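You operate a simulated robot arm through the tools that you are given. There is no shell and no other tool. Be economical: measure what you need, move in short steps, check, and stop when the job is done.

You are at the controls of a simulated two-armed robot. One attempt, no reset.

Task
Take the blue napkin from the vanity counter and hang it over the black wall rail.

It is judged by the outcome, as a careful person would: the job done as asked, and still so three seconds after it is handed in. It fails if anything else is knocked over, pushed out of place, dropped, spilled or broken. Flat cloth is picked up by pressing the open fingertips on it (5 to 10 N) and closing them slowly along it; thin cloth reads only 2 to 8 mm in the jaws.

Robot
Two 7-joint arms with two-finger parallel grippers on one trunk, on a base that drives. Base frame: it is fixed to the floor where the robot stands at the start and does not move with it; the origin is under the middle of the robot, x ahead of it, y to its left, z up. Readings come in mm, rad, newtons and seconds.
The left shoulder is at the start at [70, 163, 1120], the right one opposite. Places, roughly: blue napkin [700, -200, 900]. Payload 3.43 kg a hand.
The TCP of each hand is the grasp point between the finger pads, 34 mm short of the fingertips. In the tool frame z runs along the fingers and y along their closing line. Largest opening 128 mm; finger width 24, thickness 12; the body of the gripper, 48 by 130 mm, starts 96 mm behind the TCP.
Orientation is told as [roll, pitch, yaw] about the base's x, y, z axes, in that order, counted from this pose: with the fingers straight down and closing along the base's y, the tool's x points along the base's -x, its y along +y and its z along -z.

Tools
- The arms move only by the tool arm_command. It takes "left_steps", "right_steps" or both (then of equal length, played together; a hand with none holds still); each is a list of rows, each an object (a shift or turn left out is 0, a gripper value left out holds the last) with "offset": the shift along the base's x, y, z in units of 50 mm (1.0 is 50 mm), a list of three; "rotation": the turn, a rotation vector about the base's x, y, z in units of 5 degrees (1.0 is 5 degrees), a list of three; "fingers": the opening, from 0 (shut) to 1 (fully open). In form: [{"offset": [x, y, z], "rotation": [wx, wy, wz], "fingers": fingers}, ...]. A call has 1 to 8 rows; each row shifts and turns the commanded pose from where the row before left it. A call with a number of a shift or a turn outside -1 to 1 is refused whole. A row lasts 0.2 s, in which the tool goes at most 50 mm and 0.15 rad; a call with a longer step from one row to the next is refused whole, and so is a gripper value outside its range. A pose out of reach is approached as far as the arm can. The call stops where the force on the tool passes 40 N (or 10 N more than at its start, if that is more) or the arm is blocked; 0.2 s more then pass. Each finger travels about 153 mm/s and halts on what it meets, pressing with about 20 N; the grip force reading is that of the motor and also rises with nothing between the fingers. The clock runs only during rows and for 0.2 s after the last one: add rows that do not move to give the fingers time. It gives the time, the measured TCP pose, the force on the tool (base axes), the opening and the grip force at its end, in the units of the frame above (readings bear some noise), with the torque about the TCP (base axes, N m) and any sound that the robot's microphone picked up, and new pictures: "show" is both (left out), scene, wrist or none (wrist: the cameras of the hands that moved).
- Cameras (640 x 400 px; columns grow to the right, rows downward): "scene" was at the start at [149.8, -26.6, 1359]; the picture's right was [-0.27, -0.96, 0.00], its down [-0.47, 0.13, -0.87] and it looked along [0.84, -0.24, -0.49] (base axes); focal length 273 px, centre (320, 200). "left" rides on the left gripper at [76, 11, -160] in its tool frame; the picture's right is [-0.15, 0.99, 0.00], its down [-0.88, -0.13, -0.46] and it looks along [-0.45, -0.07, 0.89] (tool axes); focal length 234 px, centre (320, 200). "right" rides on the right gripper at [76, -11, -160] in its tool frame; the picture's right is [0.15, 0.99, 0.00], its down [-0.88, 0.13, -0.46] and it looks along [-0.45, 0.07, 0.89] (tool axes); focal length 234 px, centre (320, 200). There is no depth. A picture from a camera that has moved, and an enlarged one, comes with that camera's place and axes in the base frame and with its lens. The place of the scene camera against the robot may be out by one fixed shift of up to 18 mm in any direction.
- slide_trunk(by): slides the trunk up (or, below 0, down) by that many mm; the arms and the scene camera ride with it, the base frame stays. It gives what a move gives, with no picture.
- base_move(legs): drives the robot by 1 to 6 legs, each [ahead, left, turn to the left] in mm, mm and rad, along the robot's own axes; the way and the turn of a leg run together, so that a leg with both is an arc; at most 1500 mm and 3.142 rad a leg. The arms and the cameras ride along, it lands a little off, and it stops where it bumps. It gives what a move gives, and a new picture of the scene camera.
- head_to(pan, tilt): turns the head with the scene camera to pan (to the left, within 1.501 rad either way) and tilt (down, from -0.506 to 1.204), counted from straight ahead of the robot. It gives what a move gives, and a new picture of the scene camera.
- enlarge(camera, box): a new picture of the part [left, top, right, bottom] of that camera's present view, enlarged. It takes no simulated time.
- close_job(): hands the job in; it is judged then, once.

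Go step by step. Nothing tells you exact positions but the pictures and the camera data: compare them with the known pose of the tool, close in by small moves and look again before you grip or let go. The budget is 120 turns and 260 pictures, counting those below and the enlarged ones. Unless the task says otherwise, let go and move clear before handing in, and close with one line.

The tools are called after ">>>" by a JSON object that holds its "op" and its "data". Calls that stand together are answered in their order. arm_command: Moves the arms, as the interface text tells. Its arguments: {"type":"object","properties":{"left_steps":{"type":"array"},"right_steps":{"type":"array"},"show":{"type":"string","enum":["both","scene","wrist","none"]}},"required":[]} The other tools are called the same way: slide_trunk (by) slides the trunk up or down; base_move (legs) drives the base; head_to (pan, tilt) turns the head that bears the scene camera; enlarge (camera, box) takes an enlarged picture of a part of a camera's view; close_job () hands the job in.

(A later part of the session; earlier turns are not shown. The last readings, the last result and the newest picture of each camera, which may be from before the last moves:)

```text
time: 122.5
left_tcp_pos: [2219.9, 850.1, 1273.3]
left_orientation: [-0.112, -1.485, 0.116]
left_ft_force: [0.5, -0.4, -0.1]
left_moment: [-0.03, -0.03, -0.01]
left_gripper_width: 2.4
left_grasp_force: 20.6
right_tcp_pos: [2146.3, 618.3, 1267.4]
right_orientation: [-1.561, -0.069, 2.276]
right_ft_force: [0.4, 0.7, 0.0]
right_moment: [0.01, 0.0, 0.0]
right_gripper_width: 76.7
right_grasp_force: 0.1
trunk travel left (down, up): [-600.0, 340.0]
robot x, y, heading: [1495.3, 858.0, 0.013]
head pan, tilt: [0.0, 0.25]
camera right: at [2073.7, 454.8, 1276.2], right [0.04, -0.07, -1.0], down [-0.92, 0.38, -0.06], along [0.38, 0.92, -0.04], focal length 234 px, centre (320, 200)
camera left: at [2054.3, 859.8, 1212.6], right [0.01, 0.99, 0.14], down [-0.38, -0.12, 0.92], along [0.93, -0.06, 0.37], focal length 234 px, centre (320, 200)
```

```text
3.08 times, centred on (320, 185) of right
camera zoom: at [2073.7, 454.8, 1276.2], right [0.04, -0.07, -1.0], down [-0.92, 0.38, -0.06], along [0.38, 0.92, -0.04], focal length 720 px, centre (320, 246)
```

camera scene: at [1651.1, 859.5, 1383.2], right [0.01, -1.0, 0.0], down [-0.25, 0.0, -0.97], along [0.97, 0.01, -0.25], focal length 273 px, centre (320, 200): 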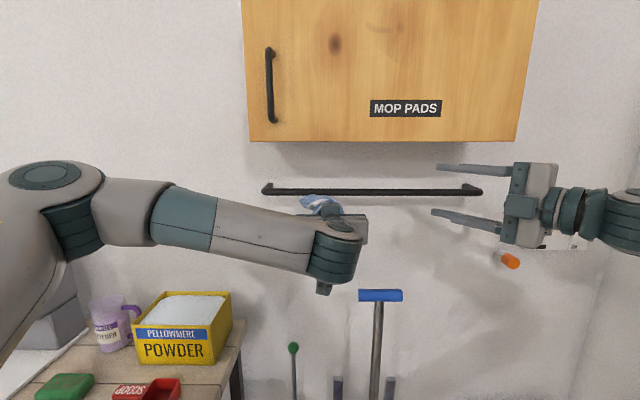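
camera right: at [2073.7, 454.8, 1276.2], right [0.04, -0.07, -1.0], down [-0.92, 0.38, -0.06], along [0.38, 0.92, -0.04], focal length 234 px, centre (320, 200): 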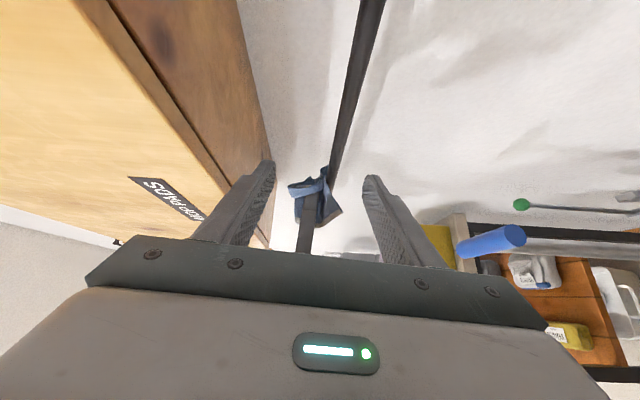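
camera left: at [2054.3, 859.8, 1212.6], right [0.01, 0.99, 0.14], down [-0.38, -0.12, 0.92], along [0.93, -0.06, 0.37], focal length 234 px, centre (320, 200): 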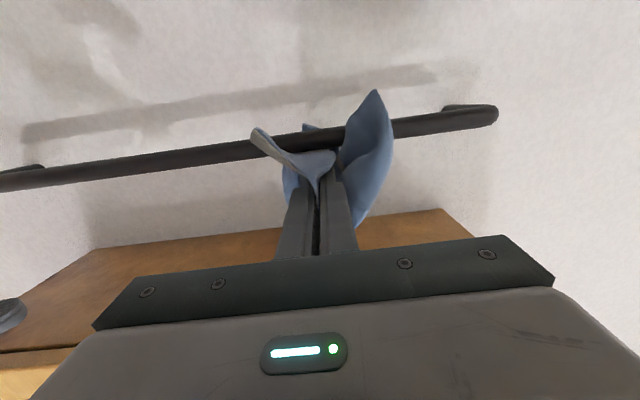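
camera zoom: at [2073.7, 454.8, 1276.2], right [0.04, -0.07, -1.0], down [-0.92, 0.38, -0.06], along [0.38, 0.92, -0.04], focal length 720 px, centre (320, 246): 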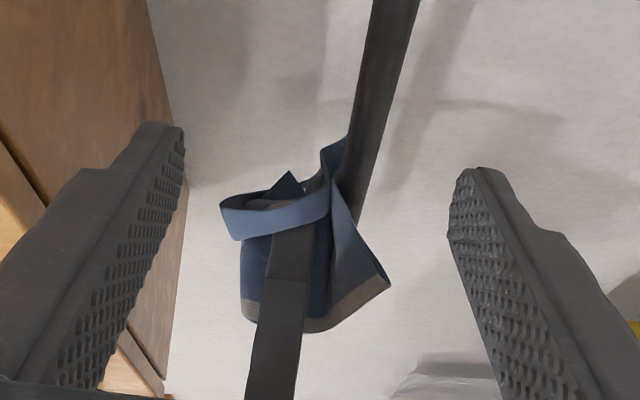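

Retracted too far – nearly everything came back to the front. Better: stop the push part-way, so the fold sits behind the rail with both ends still in front. The right hand can then clamp it to the rail while the left lets go. Resetting and pushing to an intermediate depth.

>>> {"op": "arm_command", "data": {"left_steps": [{"offset": [-0.4, 0, 0.1]}, {"offset": [-0.4, 0, 0.1]}, {}, {"offset": [0.5, 0, 0]}, {"offset": [0.5, 0, 0]}, {"offset": [0.5, 0, 0]}, {"offset": [0.3, 0, -0.2]}, {}], "right_steps": [{}, {}, {}, {}, {}, {}, {}, {}], "show": "wrist"}}

>>> {"op": "enlarge", "data": {"camera": "right", "box": [250, 120, 390, 250]}}

```text
time: 124.2
left_tcp_pos: [2267.6, 850.1, 1271.5]
left_orientation: [-0.114, -1.484, 0.115]
left_ft_force: [-0.3, -0.8, 0.6]
left_moment: [-0.02, 0.0, 0.02]
left_gripper_width: 2.5
left_grasp_force: 20.0
right_tcp_pos: [2144.8, 618.5, 1268.2]
right_orientation: [-1.561, -0.068, 2.276]
right_ft_force: [0.2, -0.4, -0.4]
right_moment: [-0.03, 0.02, 0.0]
right_gripper_width: 76.8
right_grasp_force: 0.1
trunk travel left (down, up): [-600.0, 340.0]
robot x, y, heading: [1494.7, 860.8, 0.013]
head pan, tilt: [0.0, 0.25]
camera right: at [2073.1, 454.8, 1276.5], right [0.04, -0.07, -1.0], down [-0.92, 0.38, -0.07], along [0.38, 0.92, -0.04], focal length 234 px, centre (320, 200)
camera left: at [2103.1, 859.6, 1210.9], right [0.01, 0.99, 0.14], down [-0.38, -0.12, 0.92], along [0.93, -0.06, 0.37], focal length 234 px, centre (320, 200)
```

right: 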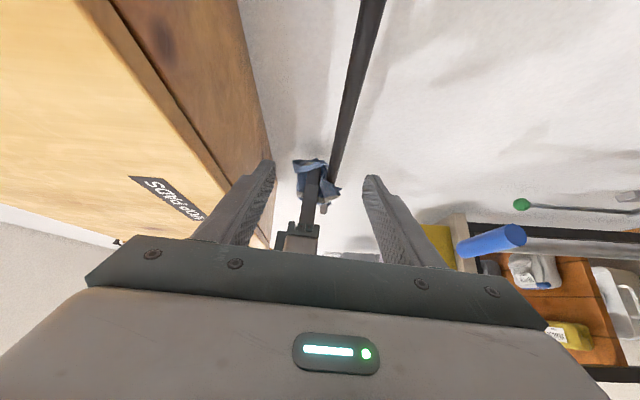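
left: 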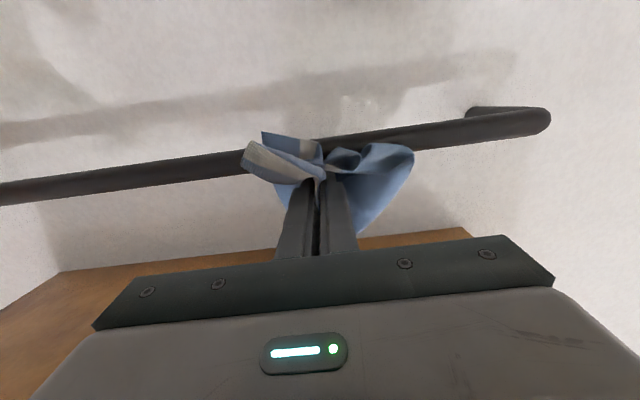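

```text
3.08 times, centred on (320, 185) of right
camera zoom: at [2073.1, 454.8, 1276.5], right [0.04, -0.07, -1.0], down [-0.92, 0.38, -0.07], along [0.38, 0.92, -0.04], focal length 720 px, centre (320, 246)
```

zoom: 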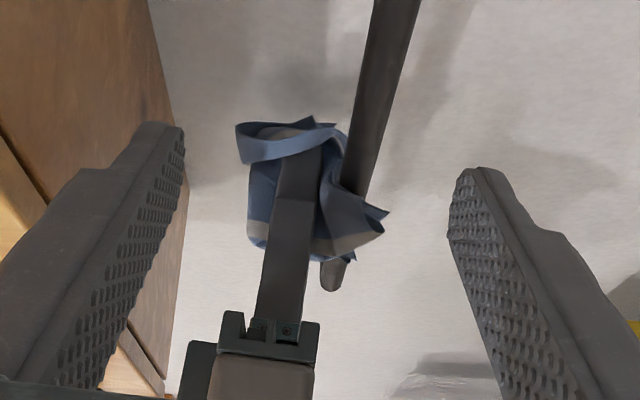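

Crumpled around the fingers here; the state that worked best was after a full push and a small pull-back with the fingers opened. I'll repeat that, then clamp with the right before withdrawing.

>>> {"op": "arm_command", "data": {"left_steps": [{"offset": [0.3, 0, 0.04]}, {"offset": [0.3, 0, 0.02]}, {"offset": [0.12, 0, 0]}, {}, {"offset": [-0.25, 0, 0]}, {"offset": [-0.25, 0, 0]}, {}], "right_steps": [{}, {}, {}, {}, {}, {}, {}], "show": "wrist"}}

>>> {"op": "enlarge", "data": {"camera": "left", "box": [200, 20, 480, 260]}}

>>> {"op": "enlarge", "data": {"camera": "right", "box": [250, 120, 390, 250]}}

```text
time: 125.8
left_tcp_pos: [2280.4, 848.5, 1275.5]
left_orientation: [-0.113, -1.483, 0.115]
left_ft_force: [0.0, 0.1, 0.8]
left_moment: [0.02, 0.01, 0.04]
left_gripper_width: 2.4
left_grasp_force: 20.3
right_tcp_pos: [2146.9, 617.8, 1268.4]
right_orientation: [-1.56, -0.07, 2.275]
right_ft_force: [0.3, 0.5, -0.1]
right_moment: [-0.06, 0.0, 0.01]
right_gripper_width: 76.7
right_grasp_force: 0.1
trunk travel left (down, up): [-600.0, 340.0]
robot x, y, heading: [1497.6, 857.6, 0.014]
head pan, tilt: [0.0, 0.25]
camera right: at [2074.2, 454.7, 1275.9], right [0.04, -0.07, -1.0], down [-0.92, 0.38, -0.06], along [0.38, 0.92, -0.04], focal length 234 px, centre (320, 200)
camera left: at [2115.3, 858.9, 1214.2], right [0.01, 0.99, 0.14], down [-0.38, -0.12, 0.92], along [0.93, -0.06, 0.37], focal length 234 px, centre (320, 200)
```

right: 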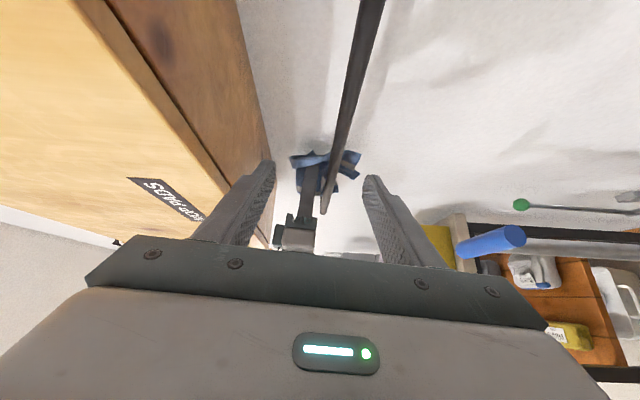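
left: 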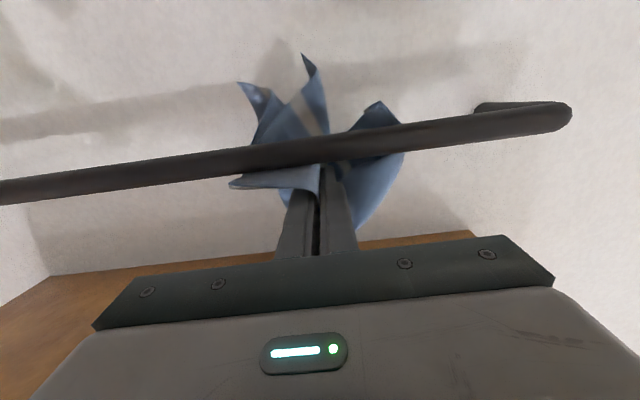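

```text
1.67 times, centred on (340, 140) of left
camera zoom: at [2115.3, 858.9, 1214.2], right [0.01, 0.99, 0.14], down [-0.38, -0.12, 0.92], along [0.93, -0.06, 0.37], focal length 390 px, centre (287, 300)
```

zoom: 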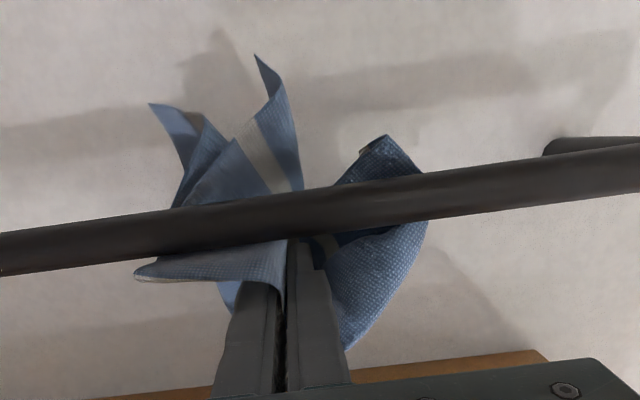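

```text
3.08 times, centred on (320, 185) of right
camera zoom: at [2074.2, 454.7, 1275.9], right [0.04, -0.07, -1.0], down [-0.92, 0.38, -0.06], along [0.38, 0.92, -0.04], focal length 720 px, centre (320, 246)
```

zoom: 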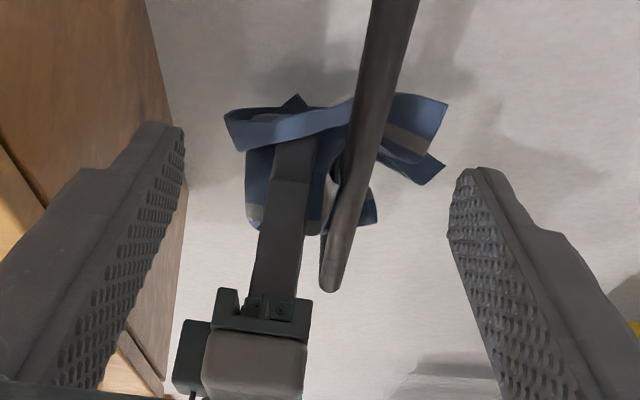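

A now hangs well behind the rail and the rest lies over the left fingers in front. I'll bring the right hand in diagonally to clamp cloth and rail at y ≈ 815, first to a pre-position.

>>> {"op": "arm_command", "data": {"right_steps": [{"offset": [0.16, 0.77, -0.15], "fingers": 0.38}, {"offset": [0.16, 0.77, -0.15]}, {"offset": [0.16, 0.77, -0.15]}, {}], "show": "wrist"}}

```text
time: 126.8
left_tcp_pos: [2279.2, 846.4, 1275.7]
left_orientation: [-0.108, -1.484, 0.106]
left_ft_force: [0.5, -1.3, -0.3]
left_moment: [-0.02, 0.06, 0.02]
left_gripper_width: 2.6
left_grasp_force: 19.7
right_tcp_pos: [2170.7, 735.2, 1248.4]
right_orientation: [-1.559, -0.071, 2.273]
right_ft_force: [-0.3, -0.7, -0.1]
right_moment: [0.04, -0.03, 0.03]
right_gripper_width: 48.6
right_grasp_force: 0.1
trunk travel left (down, up): [-600.0, 340.0]
robot x, y, heading: [1492.0, 858.1, 0.016]
head pan, tilt: [0.0, 0.25]
camera right: at [2097.8, 572.0, 1256.8], right [0.04, -0.07, -1.0], down [-0.92, 0.38, -0.06], along [0.38, 0.92, -0.04], focal length 234 px, centre (320, 200)
```

right: 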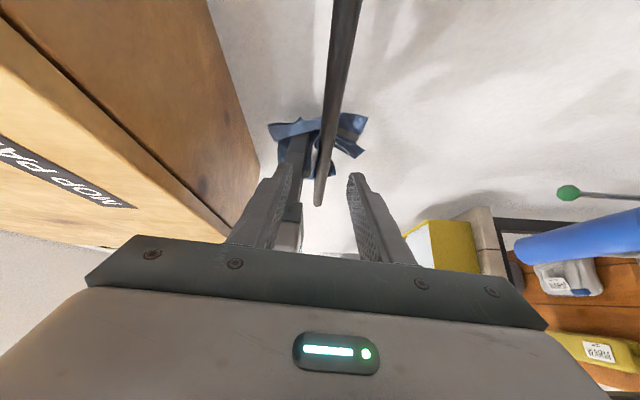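

Aligned with the rail between the open fingers. Advancing diagonally.

>>> {"op": "arm_command", "data": {"right_steps": [{"offset": [0.5, 0.42, -0.03]}, {"offset": [0.5, 0.42, -0.03]}, {"offset": [0.3, 0.25, 0]}, {}], "show": "wrist"}}

>>> {"op": "arm_command", "data": {"left_steps": [{}], "show": "wrist"}}

```text
time: 127.8
left_tcp_pos: [2279.3, 848.8, 1276.0]
left_orientation: [-0.11, -1.484, 0.112]
left_ft_force: [-0.3, 0.0, 0.3]
left_moment: [-0.04, 0.0, 0.0]
left_gripper_width: 2.4
left_grasp_force: 19.6
right_tcp_pos: [2236.0, 789.2, 1253.7]
right_orientation: [-1.556, -0.073, 2.274]
right_ft_force: [0.1, 0.7, 0.3]
right_moment: [-0.03, 0.02, 0.0]
right_gripper_width: 48.8
right_grasp_force: 0.0
right hand out of reach, approached as far as the arm can: row 2
trunk travel left (down, up): [-600.0, 340.0]
robot x, y, heading: [1493.9, 861.6, 0.01]
head pan, tilt: [0.0, 0.25]
camera right: at [2163.5, 625.3, 1261.6], right [0.04, -0.07, -1.0], down [-0.92, 0.38, -0.06], along [0.38, 0.92, -0.05], focal length 234 px, centre (320, 200)
```

right: 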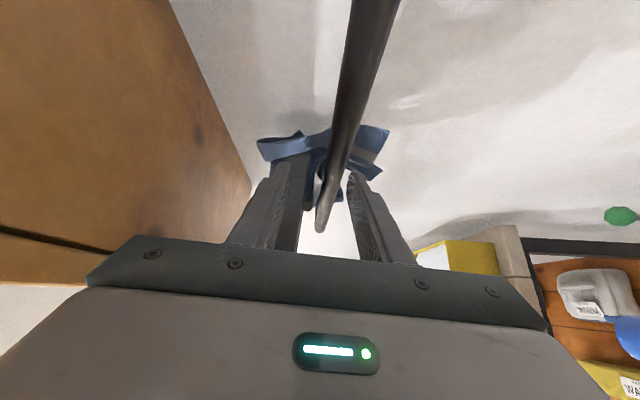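

```text
time: 128.2
left_tcp_pos: [2279.0, 848.5, 1275.3]
left_orientation: [-0.115, -1.484, 0.117]
left_ft_force: [-0.5, -0.3, 0.2]
left_moment: [0.0, 0.02, 0.0]
left_gripper_width: 2.4
left_grasp_force: 20.4
right_tcp_pos: [2235.2, 788.5, 1252.0]
right_orientation: [-1.554, -0.073, 2.275]
right_ft_force: [-0.1, -0.4, -0.6]
right_moment: [-0.03, -0.01, -0.01]
right_gripper_width: 48.5
right_grasp_force: 0.1
trunk travel left (down, up): [-600.0, 340.0]
robot x, y, heading: [1500.1, 860.5, 0.008]
head pan, tilt: [0.0, 0.25]
camera left: at [2115.0, 859.1, 1214.3], right [0.01, 0.99, 0.14], down [-0.38, -0.12, 0.92], along [0.93, -0.06, 0.37], focal length 234 px, centre (320, 200)
```

left: 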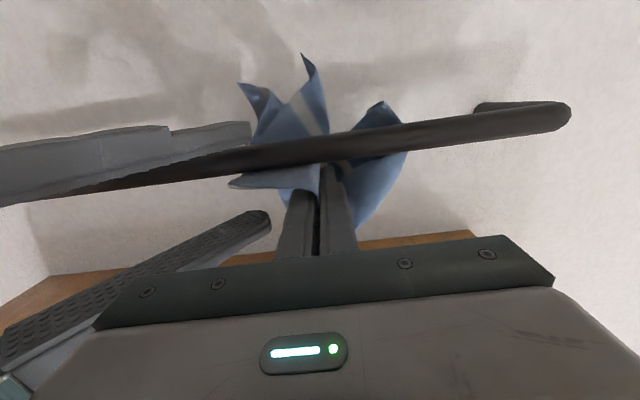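

The fingers straddle the rail right beside the left hand. I'll nudge slightly further in and down, then close to clamp.

>>> {"op": "arm_command", "data": {"right_steps": [{"offset": [0.15, 0.15, -0.1]}, {"offset": [0.15, 0.12, -0.06]}, {}], "show": "none"}}

>>> {"op": "arm_command", "data": {"left_steps": [{}], "show": "wrist"}}

```text
time: 129.1
left_tcp_pos: [2280.4, 848.4, 1276.3]
left_orientation: [-0.112, -1.484, 0.115]
left_ft_force: [-0.4, 0.0, -0.5]
left_moment: [-0.02, 0.0, -0.01]
left_gripper_width: 2.4
left_grasp_force: 20.3
right_tcp_pos: [2250.2, 800.1, 1252.5]
right_orientation: [-1.551, -0.071, 2.273]
right_ft_force: [-0.2, -0.2, -0.7]
right_moment: [0.0, 0.02, 0.04]
right_gripper_width: 48.5
right_grasp_force: 0.0
right hand out of reach, approached as far as the arm can: row 1, 2
trunk travel left (down, up): [-600.0, 340.0]
robot x, y, heading: [1492.9, 860.6, 0.013]
head pan, tilt: [0.0, 0.25]
```

```text
time: 129.4
left_tcp_pos: [2279.5, 848.8, 1275.3]
left_orientation: [-0.114, -1.485, 0.115]
left_ft_force: [0.3, 0.4, -0.1]
left_moment: [0.0, 0.02, 0.01]
left_gripper_width: 2.6
left_grasp_force: 19.9
right_tcp_pos: [2250.1, 799.9, 1251.4]
right_orientation: [-1.552, -0.073, 2.274]
right_ft_force: [-0.8, -0.4, 0.0]
right_moment: [0.01, -0.01, -0.01]
right_gripper_width: 48.5
right_grasp_force: 0.0
trunk travel left (down, up): [-600.0, 340.0]
robot x, y, heading: [1499.3, 862.7, 0.012]
head pan, tilt: [0.0, 0.25]
camera left: at [2114.8, 858.9, 1214.4], right [0.01, 0.99, 0.14], down [-0.38, -0.12, 0.92], along [0.93, -0.06, 0.37], focal length 234 px, centre (320, 200)
```

left: 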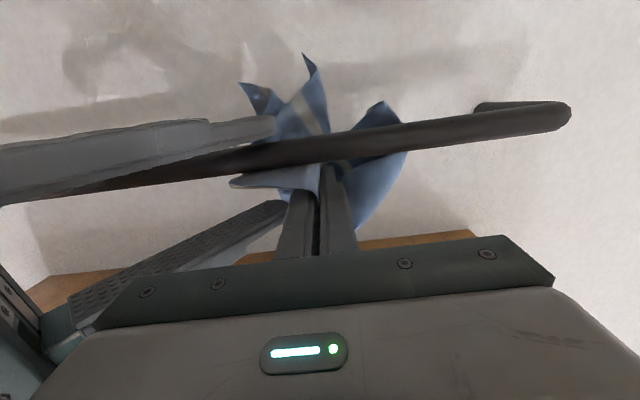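

The right hand can't go lower by itself, so I'll slide the trunk down 8 mm (both hands have room), then close the clamp.

>>> {"op": "slide_trunk", "data": {"by": -8}}

>>> {"op": "arm_command", "data": {"right_steps": [{"fingers": 0.3}, {"fingers": 0.22}, {"fingers": 0.14}, {"fingers": 0.06}, {"fingers": 0.0}, {}], "show": "wrist"}}

>>> {"op": "arm_command", "data": {"left_steps": [{}], "show": "wrist"}}

```text
time: 130.0
left_tcp_pos: [2279.5, 848.9, 1267.4]
left_orientation: [-0.113, -1.483, 0.115]
left_ft_force: [0.3, -1.0, 0.0]
left_moment: [0.02, 0.01, -0.01]
left_gripper_width: 2.6
left_grasp_force: 19.8
right_tcp_pos: [2251.1, 800.7, 1243.1]
right_orientation: [-1.551, -0.073, 2.274]
right_ft_force: [-0.1, -0.7, -0.7]
right_moment: [-0.05, 0.0, 0.02]
right_gripper_width: 48.6
right_grasp_force: 0.2
trunk travel left (down, up): [-592.0, 348.0]
robot x, y, heading: [1497.7, 862.9, 0.009]
head pan, tilt: [0.0, 0.25]
```

```text
time: 131.4
left_tcp_pos: [2279.7, 848.4, 1267.0]
left_orientation: [-0.113, -1.483, 0.115]
left_ft_force: [-4.5, 1.4, 1.1]
left_moment: [0.03, 0.1, -0.12]
left_gripper_width: 2.4
left_grasp_force: 20.3
right_tcp_pos: [2250.1, 800.1, 1241.8]
right_orientation: [-1.549, -0.075, 2.275]
right_ft_force: [-7.1, -2.5, -20.6]
right_moment: [-0.87, 0.5, 0.16]
right_gripper_width: 19.9
right_grasp_force: 20.2
trunk travel left (down, up): [-592.0, 348.0]
robot x, y, heading: [1491.2, 861.0, 0.008]
head pan, tilt: [0.0, 0.25]
camera right: at [2178.1, 637.0, 1251.0], right [0.03, -0.07, -1.0], down [-0.92, 0.38, -0.05], along [0.38, 0.92, -0.05], focal length 234 px, centre (320, 200)
```

right: 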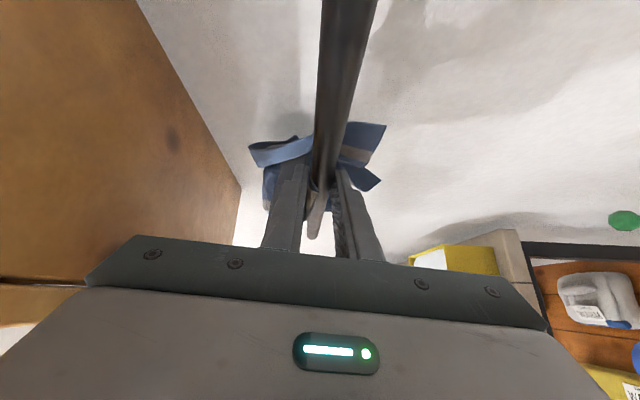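

```text
time: 131.8
left_tcp_pos: [2279.5, 849.7, 1266.4]
left_orientation: [-0.113, -1.483, 0.114]
left_ft_force: [-4.6, 2.8, 1.3]
left_moment: [-0.01, 0.06, -0.08]
left_gripper_width: 2.4
left_grasp_force: 19.8
right_tcp_pos: [2250.2, 800.7, 1241.4]
right_orientation: [-1.546, -0.073, 2.275]
right_ft_force: [-9.7, -3.7, -25.8]
right_moment: [-0.99, 0.64, 0.2]
right_gripper_width: 20.5
right_grasp_force: 20.7
trunk travel left (down, up): [-592.0, 348.0]
robot x, y, heading: [1495.4, 862.9, 0.012]
head pan, tilt: [0.0, 0.25]
camera left: at [2115.1, 858.8, 1206.2], right [0.01, 0.99, 0.14], down [-0.38, -0.12, 0.92], along [0.93, -0.06, 0.37], focal length 234 px, centre (320, 200)
```

left: 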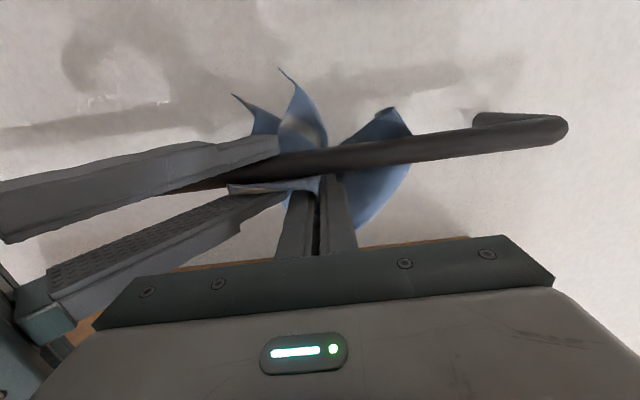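

Clamped: 20 mm across rail plus cloth, and tension shows on the left. Now open the left fingers slowly and look.

>>> {"op": "arm_command", "data": {"left_steps": [{"fingers": 0.05}, {"fingers": 0.1}, {"fingers": 0.15}, {"fingers": 0.2}, {}], "show": "wrist"}}

>>> {"op": "enlarge", "data": {"camera": "right", "box": [220, 80, 420, 260]}}

```text
time: 133.0
left_tcp_pos: [2279.5, 850.7, 1267.6]
left_orientation: [-0.128, -1.484, 0.131]
left_ft_force: [-13.4, 21.8, 0.7]
left_moment: [0.16, 0.12, -0.56]
left_gripper_width: 13.5
left_grasp_force: 0.0
right_tcp_pos: [2251.0, 799.6, 1240.6]
right_orientation: [-1.545, -0.074, 2.27]
right_ft_force: [-8.3, -14.7, -29.2]
right_moment: [-0.64, 0.95, 0.03]
right_gripper_width: 20.6
right_grasp_force: 19.6
trunk travel left (down, up): [-592.0, 348.0]
robot x, y, heading: [1492.0, 858.5, 0.008]
head pan, tilt: [0.0, 0.25]
camera left: at [2114.3, 860.5, 1206.9], right [0.01, 0.99, 0.13], down [-0.38, -0.12, 0.92], along [0.93, -0.06, 0.37], focal length 234 px, centre (320, 200)
```

left: 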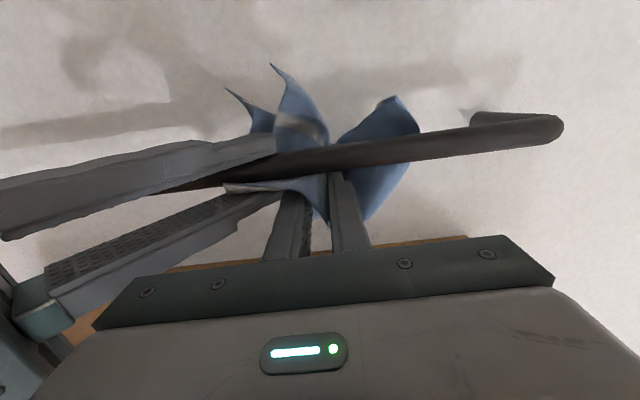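

```text
2.22 times, centred on (320, 170) of right
camera zoom: at [2178.0, 637.2, 1251.4], right [0.03, -0.07, -1.0], down [-0.92, 0.38, -0.05], along [0.39, 0.92, -0.05], focal length 520 px, centre (320, 267)
```

zoom: 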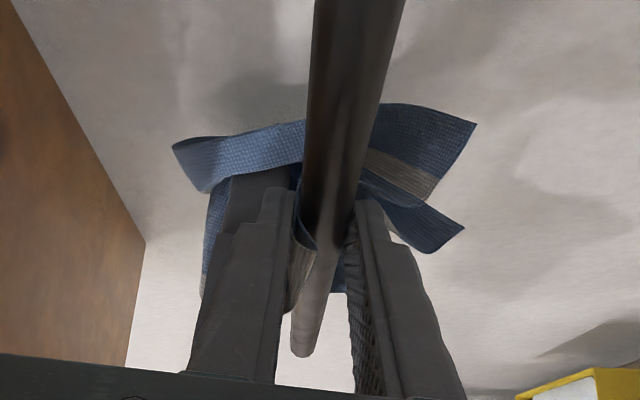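

The left finger presses against the right one, so I'll shift the left hand 8 mm away, then withdraw it along −x.

>>> {"op": "arm_command", "data": {"left_steps": [{"offset": [0, 0.16, 0.04], "fingers": 0.12}, {"offset": [-0.3, 0.04, 0.0]}, {"offset": [-0.4, 0, 0]}, {"offset": [-0.4, 0, 0]}, {}], "show": "wrist"}}

>>> {"op": "enlarge", "data": {"camera": "right", "box": [220, 80, 420, 260]}}

```text
time: 134.2
left_tcp_pos: [2225.3, 858.5, 1269.6]
left_orientation: [-0.109, -1.483, 0.111]
left_ft_force: [0.3, -0.2, 0.3]
left_moment: [0.02, 0.0, 0.02]
left_gripper_width: 15.2
left_grasp_force: 0.0
right_tcp_pos: [2251.3, 799.4, 1240.6]
right_orientation: [-1.548, -0.075, 2.274]
right_ft_force: [-13.2, -2.4, -27.9]
right_moment: [-1.02, 0.59, 0.48]
right_gripper_width: 20.4
right_grasp_force: 19.3
trunk travel left (down, up): [-592.0, 348.0]
robot x, y, heading: [1496.3, 858.4, 0.013]
head pan, tilt: [0.0, 0.25]
camera left: at [2060.0, 868.1, 1208.5], right [0.01, 0.99, 0.14], down [-0.38, -0.12, 0.92], along [0.93, -0.06, 0.37], focal length 234 px, centre (320, 200)
```

left: 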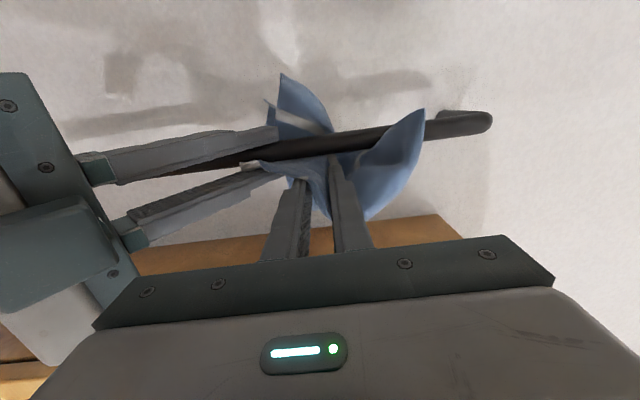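

```text
2.22 times, centred on (320, 170) of right
camera zoom: at [2178.9, 636.8, 1251.1], right [0.03, -0.07, -1.0], down [-0.92, 0.38, -0.05], along [0.38, 0.92, -0.05], focal length 520 px, centre (320, 267)
```

zoom: 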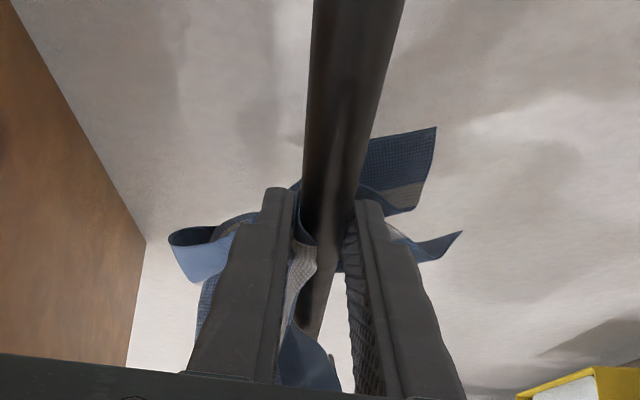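

The clamp holds: one half stays behind the rail and the other is in front. I'll finish withdrawing the left hand.

>>> {"op": "arm_command", "data": {"left_steps": [{"offset": [-0.5, 0, 0]}, {"offset": [-0.6, 0, 0]}, {"offset": [-0.8, 0, 0]}, {"offset": [-0.8, 0, 0]}, {}], "show": "wrist"}}

>>> {"op": "enlarge", "data": {"camera": "right", "box": [220, 80, 420, 260]}}

>>> {"op": "enlarge", "data": {"camera": "left", "box": [200, 20, 480, 260]}}

```text
time: 135.4
left_tcp_pos: [2092.3, 855.5, 1270.6]
left_orientation: [-0.111, -1.482, 0.114]
left_ft_force: [-1.0, -0.1, -0.1]
left_moment: [-0.01, -0.02, -0.04]
left_gripper_width: 15.3
left_grasp_force: 0.1
right_tcp_pos: [2251.1, 799.9, 1241.7]
right_orientation: [-1.547, -0.075, 2.273]
right_ft_force: [-14.8, -1.2, -29.4]
right_moment: [-1.03, 0.58, 0.39]
right_gripper_width: 20.4
right_grasp_force: 20.0
trunk travel left (down, up): [-592.0, 348.0]
robot x, y, heading: [1493.8, 857.0, 0.01]
head pan, tilt: [0.0, 0.25]
camera left: at [1926.3, 866.0, 1209.2], right [0.01, 0.99, 0.14], down [-0.38, -0.12, 0.92], along [0.93, -0.06, 0.37], focal length 234 px, centre (320, 200)
```

left: 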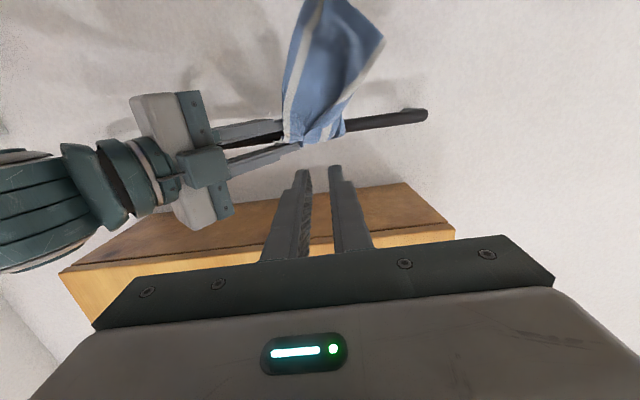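

```text
2.22 times, centred on (320, 170) of right
camera zoom: at [2178.8, 636.8, 1251.1], right [0.03, -0.07, -1.0], down [-0.92, 0.38, -0.05], along [0.38, 0.92, -0.05], focal length 520 px, centre (320, 267)
```

zoom: 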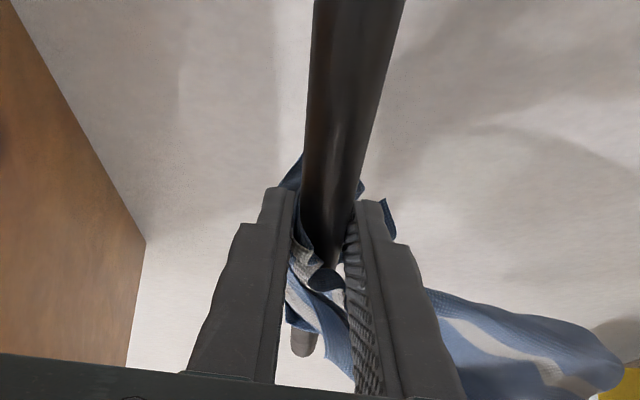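

```text
1.67 times, centred on (340, 140) of left
camera zoom: at [1926.3, 866.0, 1209.2], right [0.01, 0.99, 0.14], down [-0.38, -0.12, 0.92], along [0.93, -0.06, 0.37], focal length 390 px, centre (287, 300)
```

zoom: 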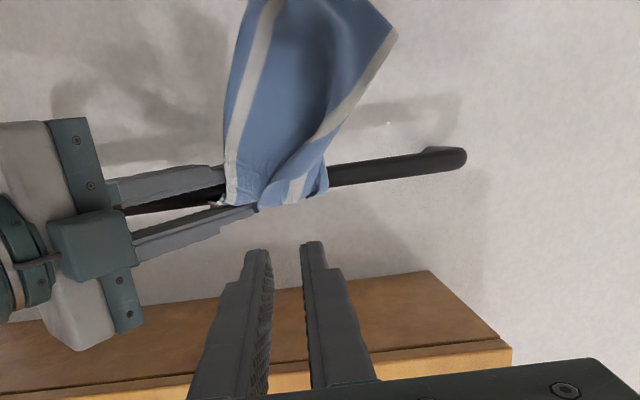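

Now the napkin hangs cleanly in front, clamped near its top edge with a little behind. If the left hand gathers it about 40 mm below the rail and pushes that over, roughly half will end up behind. I'll lower the left hand, open wide, and come in under the rail.

>>> {"op": "arm_command", "data": {"left_steps": [{"offset": [0, 0.1, -0.5], "fingers": 1.0}, {"offset": [0, 0, -0.5]}, {"offset": [0, 0, -0.4]}, {}, {}], "show": "wrist"}}

>>> {"op": "head_to", "data": {"pan": 0.0, "tilt": 0.3}}

```text
time: 136.6
left_tcp_pos: [2091.9, 863.6, 1199.7]
left_orientation: [-0.112, -1.482, 0.115]
left_ft_force: [0.3, 0.3, 0.1]
left_moment: [0.03, 0.02, 0.0]
left_gripper_width: 128.0
left_grasp_force: 0.1
right_tcp_pos: [2250.8, 799.9, 1241.2]
right_orientation: [-1.549, -0.075, 2.273]
right_ft_force: [-14.3, -0.5, -29.9]
right_moment: [-1.01, 0.61, 0.43]
right_gripper_width: 20.5
right_grasp_force: 20.2
trunk travel left (down, up): [-592.0, 348.0]
robot x, y, heading: [1497.2, 860.9, 0.015]
head pan, tilt: [0.0, 0.25]
camera left: at [1926.4, 873.0, 1137.9], right [0.01, 0.99, 0.14], down [-0.38, -0.12, 0.92], along [0.93, -0.06, 0.37], focal length 234 px, centre (320, 200)
```

left: 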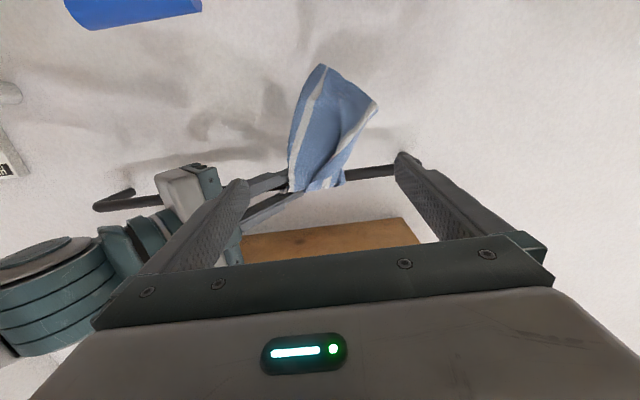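

```text
time: 137.2
left_tcp_pos: [2090.7, 863.4, 1198.9]
left_orientation: [-0.113, -1.481, 0.112]
left_ft_force: [-0.1, -0.6, -0.2]
left_moment: [-0.01, -0.01, 0.02]
left_gripper_width: 127.7
left_grasp_force: 0.1
right_tcp_pos: [2250.9, 799.6, 1240.6]
right_orientation: [-1.547, -0.074, 2.272]
right_ft_force: [-14.7, -0.6, -29.6]
right_moment: [-1.03, 0.59, 0.42]
right_gripper_width: 20.3
right_grasp_force: 19.8
trunk travel left (down, up): [-592.0, 348.0]
robot x, y, heading: [1498.1, 860.0, 0.016]
head pan, tilt: [0.0, 0.3]
camera scene: at [1652.4, 859.2, 1370.3], right [0.01, -1.0, 0.0], down [-0.3, 0.0, -0.95], along [0.95, 0.01, -0.3], focal length 273 px, centre (320, 200)
```

scene: 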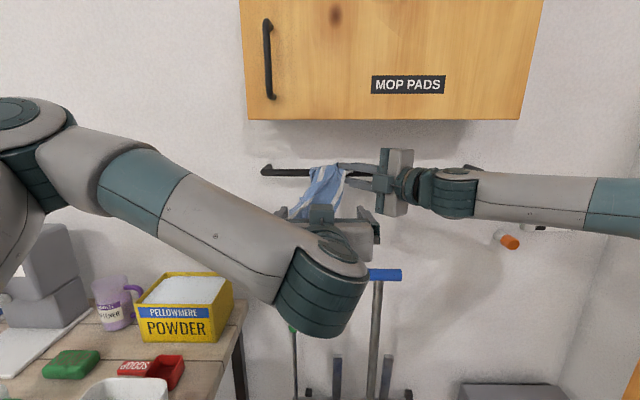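

The napkin is centred between the open left fingers (y ≈ 830–900, front length ≈ 150 mm). Advancing to just under the rail.

>>> {"op": "arm_command", "data": {"left_steps": [{"offset": [0.7, 0, 0]}, {"offset": [0.7, 0, 0]}, {"offset": [0.7, 0, 0]}, {"offset": [0.5, 0, 0]}, {"offset": [0.3, 0, 0]}, {}], "show": "wrist"}}

```text
time: 138.7
left_tcp_pos: [2236.7, 864.7, 1197.9]
left_orientation: [-0.108, -1.481, 0.11]
left_ft_force: [-0.3, 0.5, 0.4]
left_moment: [0.0, -0.01, 0.03]
left_gripper_width: 128.1
left_grasp_force: 0.0
right_tcp_pos: [2252.7, 800.0, 1240.7]
right_orientation: [-1.547, -0.074, 2.274]
right_ft_force: [-14.6, -0.5, -29.3]
right_moment: [-0.99, 0.55, 0.42]
right_gripper_width: 20.4
right_grasp_force: 19.8
trunk travel left (down, up): [-592.0, 348.0]
robot x, y, heading: [1496.1, 856.9, 0.011]
head pan, tilt: [0.0, 0.3]
camera left: at [2071.9, 874.8, 1137.4], right [0.01, 0.99, 0.14], down [-0.38, -0.12, 0.92], along [0.93, -0.06, 0.37], focal length 234 px, centre (320, 200)
```

left: 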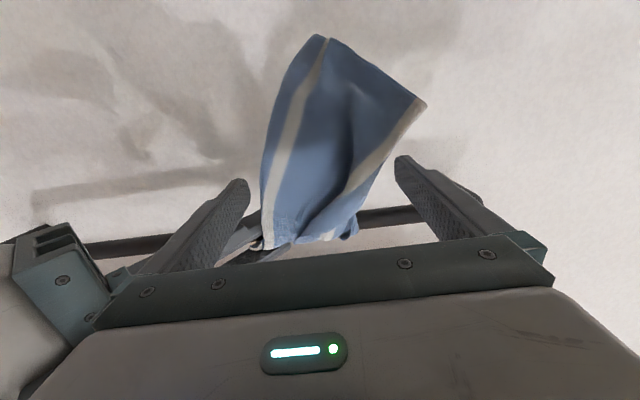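

The sheet is between the fingers just below the rail. Closing gently.

>>> {"op": "arm_command", "data": {"left_steps": [{"fingers": 0.8}, {"fingers": 0.6}, {"fingers": 0.4}, {"fingers": 0.25}, {"fingers": 0.1}, {"fingers": 0.0}, {}, {}], "show": "wrist"}}

```text
time: 140.4
left_tcp_pos: [2237.3, 863.8, 1197.7]
left_orientation: [-0.111, -1.483, 0.111]
left_ft_force: [-0.3, -2.5, 0.4]
left_moment: [0.01, 0.0, -0.05]
left_gripper_width: 3.6
left_grasp_force: 20.1
right_tcp_pos: [2251.0, 799.7, 1239.9]
right_orientation: [-1.548, -0.075, 2.274]
right_ft_force: [-13.4, 1.4, -28.8]
right_moment: [-0.99, 0.54, 0.4]
right_gripper_width: 20.4
right_grasp_force: 20.3
trunk travel left (down, up): [-592.0, 348.0]
robot x, y, heading: [1493.6, 859.7, 0.013]
head pan, tilt: [0.0, 0.3]
camera left: at [2071.7, 874.7, 1137.6], right [0.01, 0.99, 0.14], down [-0.38, -0.12, 0.92], along [0.93, -0.06, 0.37], focal length 234 px, centre (320, 200)
```

left: 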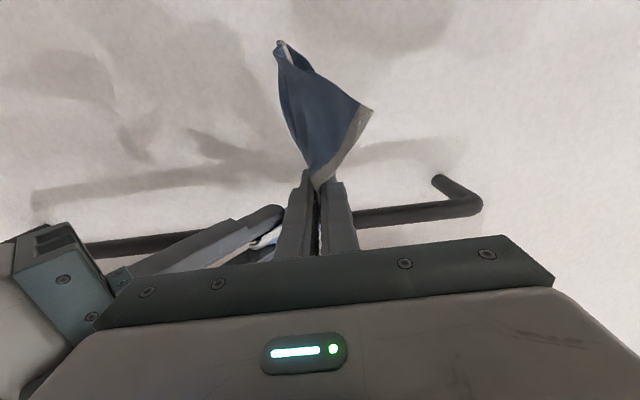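

Gathered at 3.6 mm, about mid-napkin. Now I'll back out slightly, raise the grip above the rail and push it just past, with the right clamp still holding.

>>> {"op": "arm_command", "data": {"left_steps": [{"offset": [-0.4, 0.1, 0]}, {"offset": [0, 0, 0.5]}, {"offset": [0, 0, 0.5]}, {"offset": [0, 0, 0.45]}, {"offset": [0.4, 0, 0]}, {"offset": [0.4, 0, 0]}, {}], "show": "wrist"}}

>>> {"op": "enlarge", "data": {"camera": "right", "box": [220, 60, 440, 260]}}

```text
time: 142.1
left_tcp_pos: [2255.8, 867.8, 1271.4]
left_orientation: [-0.11, -1.482, 0.112]
left_ft_force: [-2.7, -1.5, 0.3]
left_moment: [0.05, 0.03, -0.07]
left_gripper_width: 3.7
left_grasp_force: 20.1
right_tcp_pos: [2252.1, 799.9, 1241.8]
right_orientation: [-1.548, -0.075, 2.275]
right_ft_force: [-11.6, 1.1, -29.8]
right_moment: [-0.94, 0.58, 0.39]
right_gripper_width: 20.6
right_grasp_force: 19.4
trunk travel left (down, up): [-592.0, 348.0]
robot x, y, heading: [1499.1, 860.4, 0.009]
head pan, tilt: [0.0, 0.3]
camera left: at [2090.9, 878.0, 1210.2], right [0.01, 0.99, 0.14], down [-0.38, -0.12, 0.92], along [0.93, -0.06, 0.37], focal length 234 px, centre (320, 200)
```

left: 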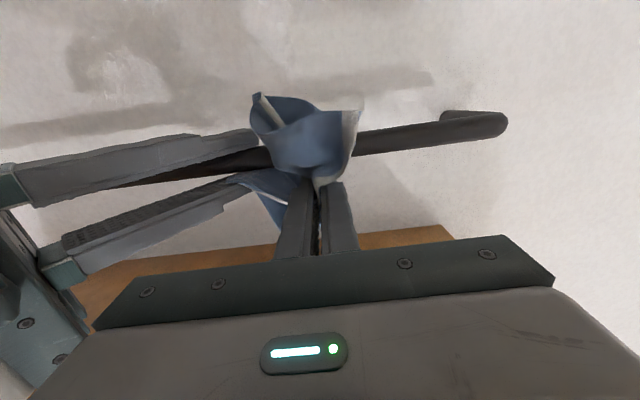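

```text
2.00 times, centred on (330, 160) of right
camera zoom: at [2179.1, 636.9, 1251.1], right [0.03, -0.07, -1.0], down [-0.92, 0.38, -0.05], along [0.38, 0.92, -0.05], focal length 468 px, centre (300, 280)
```

zoom: 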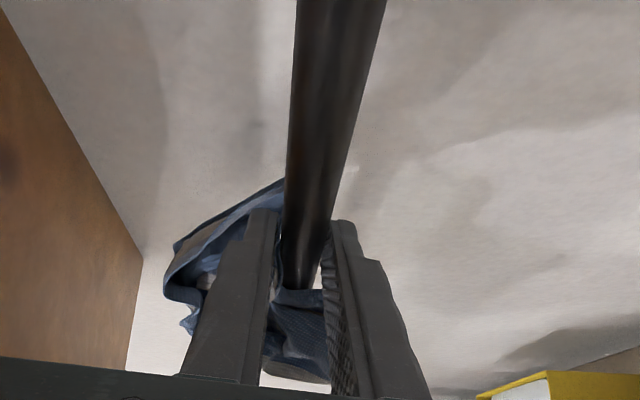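

The upper part is held by the clamp and lies over the left fingers; the lower part is in front of the rail. Now I'll push fully so the lower half flips behind, keeping the clamp.

>>> {"op": "arm_command", "data": {"left_steps": [{"offset": [0.3, 0, 0.04]}, {"offset": [0.3, 0, 0.02]}, {"offset": [0.3, 0, 0]}, {"offset": [0.06, 0, 0]}, {}], "show": "wrist"}}

>>> {"op": "enlarge", "data": {"camera": "right", "box": [220, 60, 440, 260]}}

```text
time: 143.2
left_tcp_pos: [2304.2, 868.0, 1273.5]
left_orientation: [-0.109, -1.482, 0.114]
left_ft_force: [-4.9, -0.5, -2.7]
left_moment: [0.07, 0.02, -0.06]
left_gripper_width: 3.8
left_grasp_force: 20.0
right_tcp_pos: [2250.9, 800.5, 1240.8]
right_orientation: [-1.548, -0.074, 2.275]
right_ft_force: [-11.9, 1.4, -30.8]
right_moment: [-1.62, 0.57, 0.44]
right_gripper_width: 18.9
right_grasp_force: 44.5
trunk travel left (down, up): [-592.0, 348.0]
robot x, y, heading: [1494.8, 859.4, 0.012]
head pan, tilt: [0.0, 0.3]
camera left: at [2139.4, 879.1, 1213.2], right [0.01, 0.99, 0.14], down [-0.38, -0.12, 0.92], along [0.93, -0.06, 0.37], focal length 234 px, centre (320, 200)
```

left: 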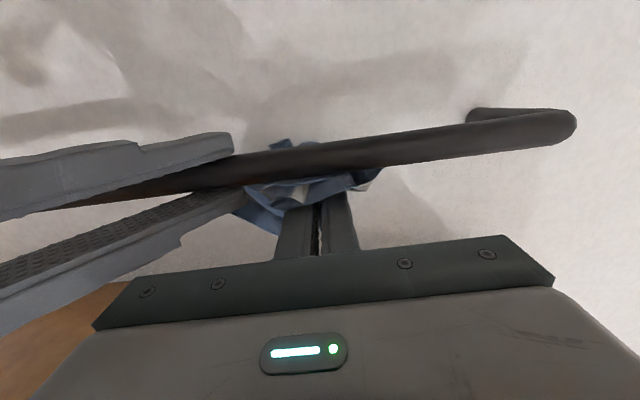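

```text
2.00 times, centred on (330, 160) of right
camera zoom: at [2179.1, 636.9, 1250.7], right [0.03, -0.07, -1.0], down [-0.92, 0.38, -0.05], along [0.38, 0.92, -0.05], focal length 468 px, centre (300, 280)
```

zoom: 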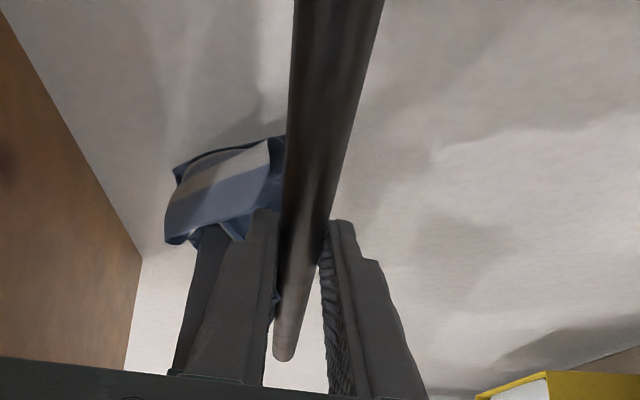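

The cloth slipped out of the clamp and is bunched on the left fingers. New approach: with the left hand holding the middle in front, the right will take the hanging lower end, carry it over the rail and drop it behind. I'll withdraw the right, and bring the left back to a free pose.

>>> {"op": "arm_command", "data": {"right_steps": [{"fingers": 0.2}, {"fingers": 0.4}, {}, {"offset": [-0.6, -0.5, 0]}, {"offset": [-0.6, -0.5, 0]}, {"offset": [-0.6, -0.5, 0]}, {"offset": [-0.3, -0.5, 0]}, {"offset": [0, -0.5, 0]}], "left_steps": [{}, {}, {}, {}, {"offset": [-0.6, 0, 0.1]}, {"offset": [-0.6, 0, 0.1]}, {"offset": [-0.7, 0, 0]}, {"offset": [-0.7, 0, 0]}], "show": "wrist"}}

```text
time: 145.1
left_tcp_pos: [2173.8, 868.3, 1287.2]
left_orientation: [-0.112, -1.484, 0.114]
left_ft_force: [-0.4, 0.0, -0.3]
left_moment: [0.0, 0.02, 0.0]
left_gripper_width: 3.6
left_grasp_force: 19.9
right_tcp_pos: [2141.0, 672.4, 1245.1]
right_orientation: [-1.555, -0.074, 2.273]
right_ft_force: [0.1, 0.2, 0.4]
right_moment: [0.01, -0.04, 0.01]
right_gripper_width: 51.2
right_grasp_force: 0.0
trunk travel left (down, up): [-592.0, 348.0]
robot x, y, heading: [1492.4, 862.8, 0.013]
head pan, tilt: [0.0, 0.3]
camera right: at [2069.7, 510.2, 1254.1], right [0.03, -0.07, -1.0], down [-0.92, 0.38, -0.06], along [0.38, 0.92, -0.05], focal length 234 px, centre (320, 200)
camera left: at [2008.1, 878.9, 1225.8], right [0.01, 0.99, 0.14], down [-0.38, -0.12, 0.92], along [0.93, -0.06, 0.37], focal length 234 px, centre (320, 200)
```

right: 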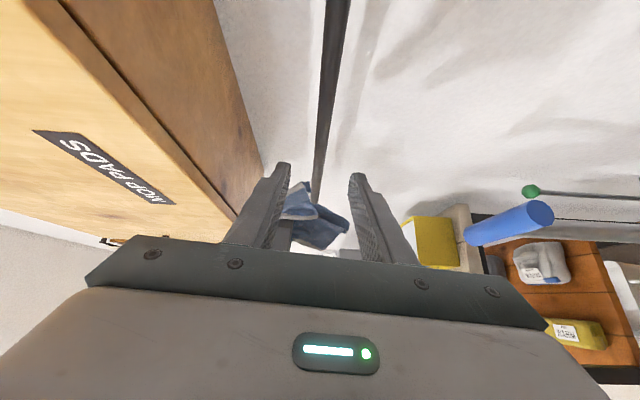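
left: 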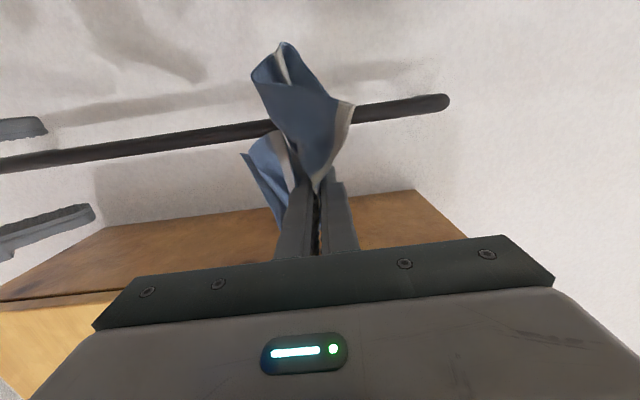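

The lower half hangs free (down to z ≈ 1185). I'll roll the right hand back so it closes horizontally, keeping its diagonal aim.

>>> {"op": "arm_command", "data": {"right_steps": [{"rotation": [0.766, 0.643, 0]}, {"rotation": [0.766, 0.643, 0]}, {"rotation": [0.766, 0.643, 0]}, {"rotation": [0.766, 0.643, 0]}, {"rotation": [0.766, 0.643, 0]}, {"rotation": [0.766, 0.643, 0]}, {"rotation": [0.766, 0.643, 0]}, {"rotation": [0.766, 0.643, 0]}], "show": "none"}}

>>> {"op": "arm_command", "data": {"right_steps": [{"rotation": [0.766, 0.643, 0]}, {"rotation": [0.766, 0.643, 0]}, {"rotation": [0.766, 0.643, 0]}, {"rotation": [0.766, 0.643, 0]}, {"rotation": [0.766, 0.643, 0]}, {"rotation": [0.766, 0.643, 0]}, {"rotation": [0.766, 0.643, 0]}, {"rotation": [0.766, 0.643, 0]}], "show": "both"}}

```text
time: 146.8
left_tcp_pos: [2175.4, 868.9, 1285.0]
left_orientation: [-0.112, -1.483, 0.115]
left_ft_force: [-0.1, -0.1, 0.3]
left_moment: [0.02, 0.0, -0.02]
left_gripper_width: 3.4
left_grasp_force: 19.8
right_tcp_pos: [2146.0, 673.4, 1244.0]
right_orientation: [-1.557, -0.772, 2.276]
right_ft_force: [0.4, 0.2, -0.1]
right_moment: [0.01, 0.01, 0.05]
right_gripper_width: 51.3
right_grasp_force: 0.1
trunk travel left (down, up): [-592.0, 348.0]
robot x, y, heading: [1495.1, 857.3, 0.015]
head pan, tilt: [0.0, 0.3]
```

```text
time: 148.7
left_tcp_pos: [2174.5, 868.6, 1286.0]
left_orientation: [-0.112, -1.483, 0.116]
left_ft_force: [0.0, -0.7, -0.7]
left_moment: [0.03, 0.01, 0.01]
left_gripper_width: 3.6
left_grasp_force: 20.3
right_tcp_pos: [2144.3, 675.0, 1243.1]
right_orientation: [-1.602, -1.469, 2.319]
right_ft_force: [0.5, -0.1, 0.0]
right_moment: [-0.04, 0.03, 0.0]
right_gripper_width: 51.0
right_grasp_force: 0.0
trunk travel left (down, up): [-592.0, 348.0]
robot x, y, heading: [1498.4, 857.8, 0.014]
head pan, tilt: [0.0, 0.3]
camera scene: at [1651.5, 859.3, 1370.5], right [0.01, -1.0, 0.0], down [-0.3, 0.0, -0.96], along [0.96, 0.01, -0.3], focal length 273 px, centre (320, 200)
camera right: at [2037.4, 555.2, 1169.6], right [-0.64, 0.73, -0.24], down [-0.49, -0.14, 0.86], along [0.6, 0.67, 0.44], focal length 234 px, centre (320, 200)
```

scene: 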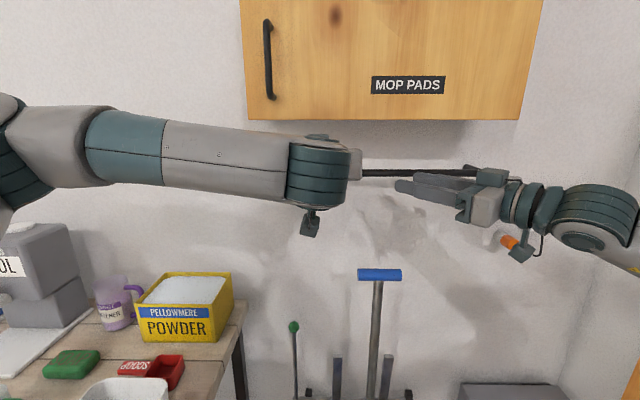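
right: 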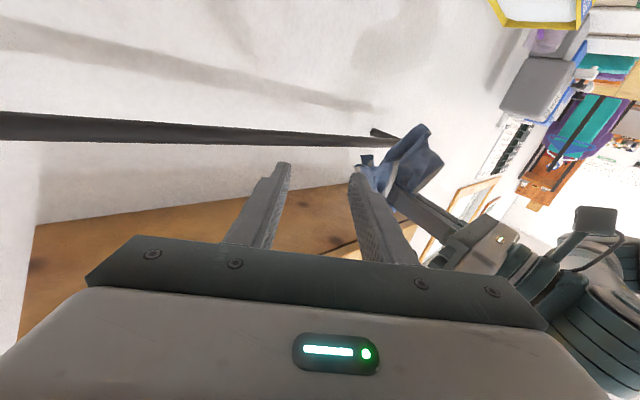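

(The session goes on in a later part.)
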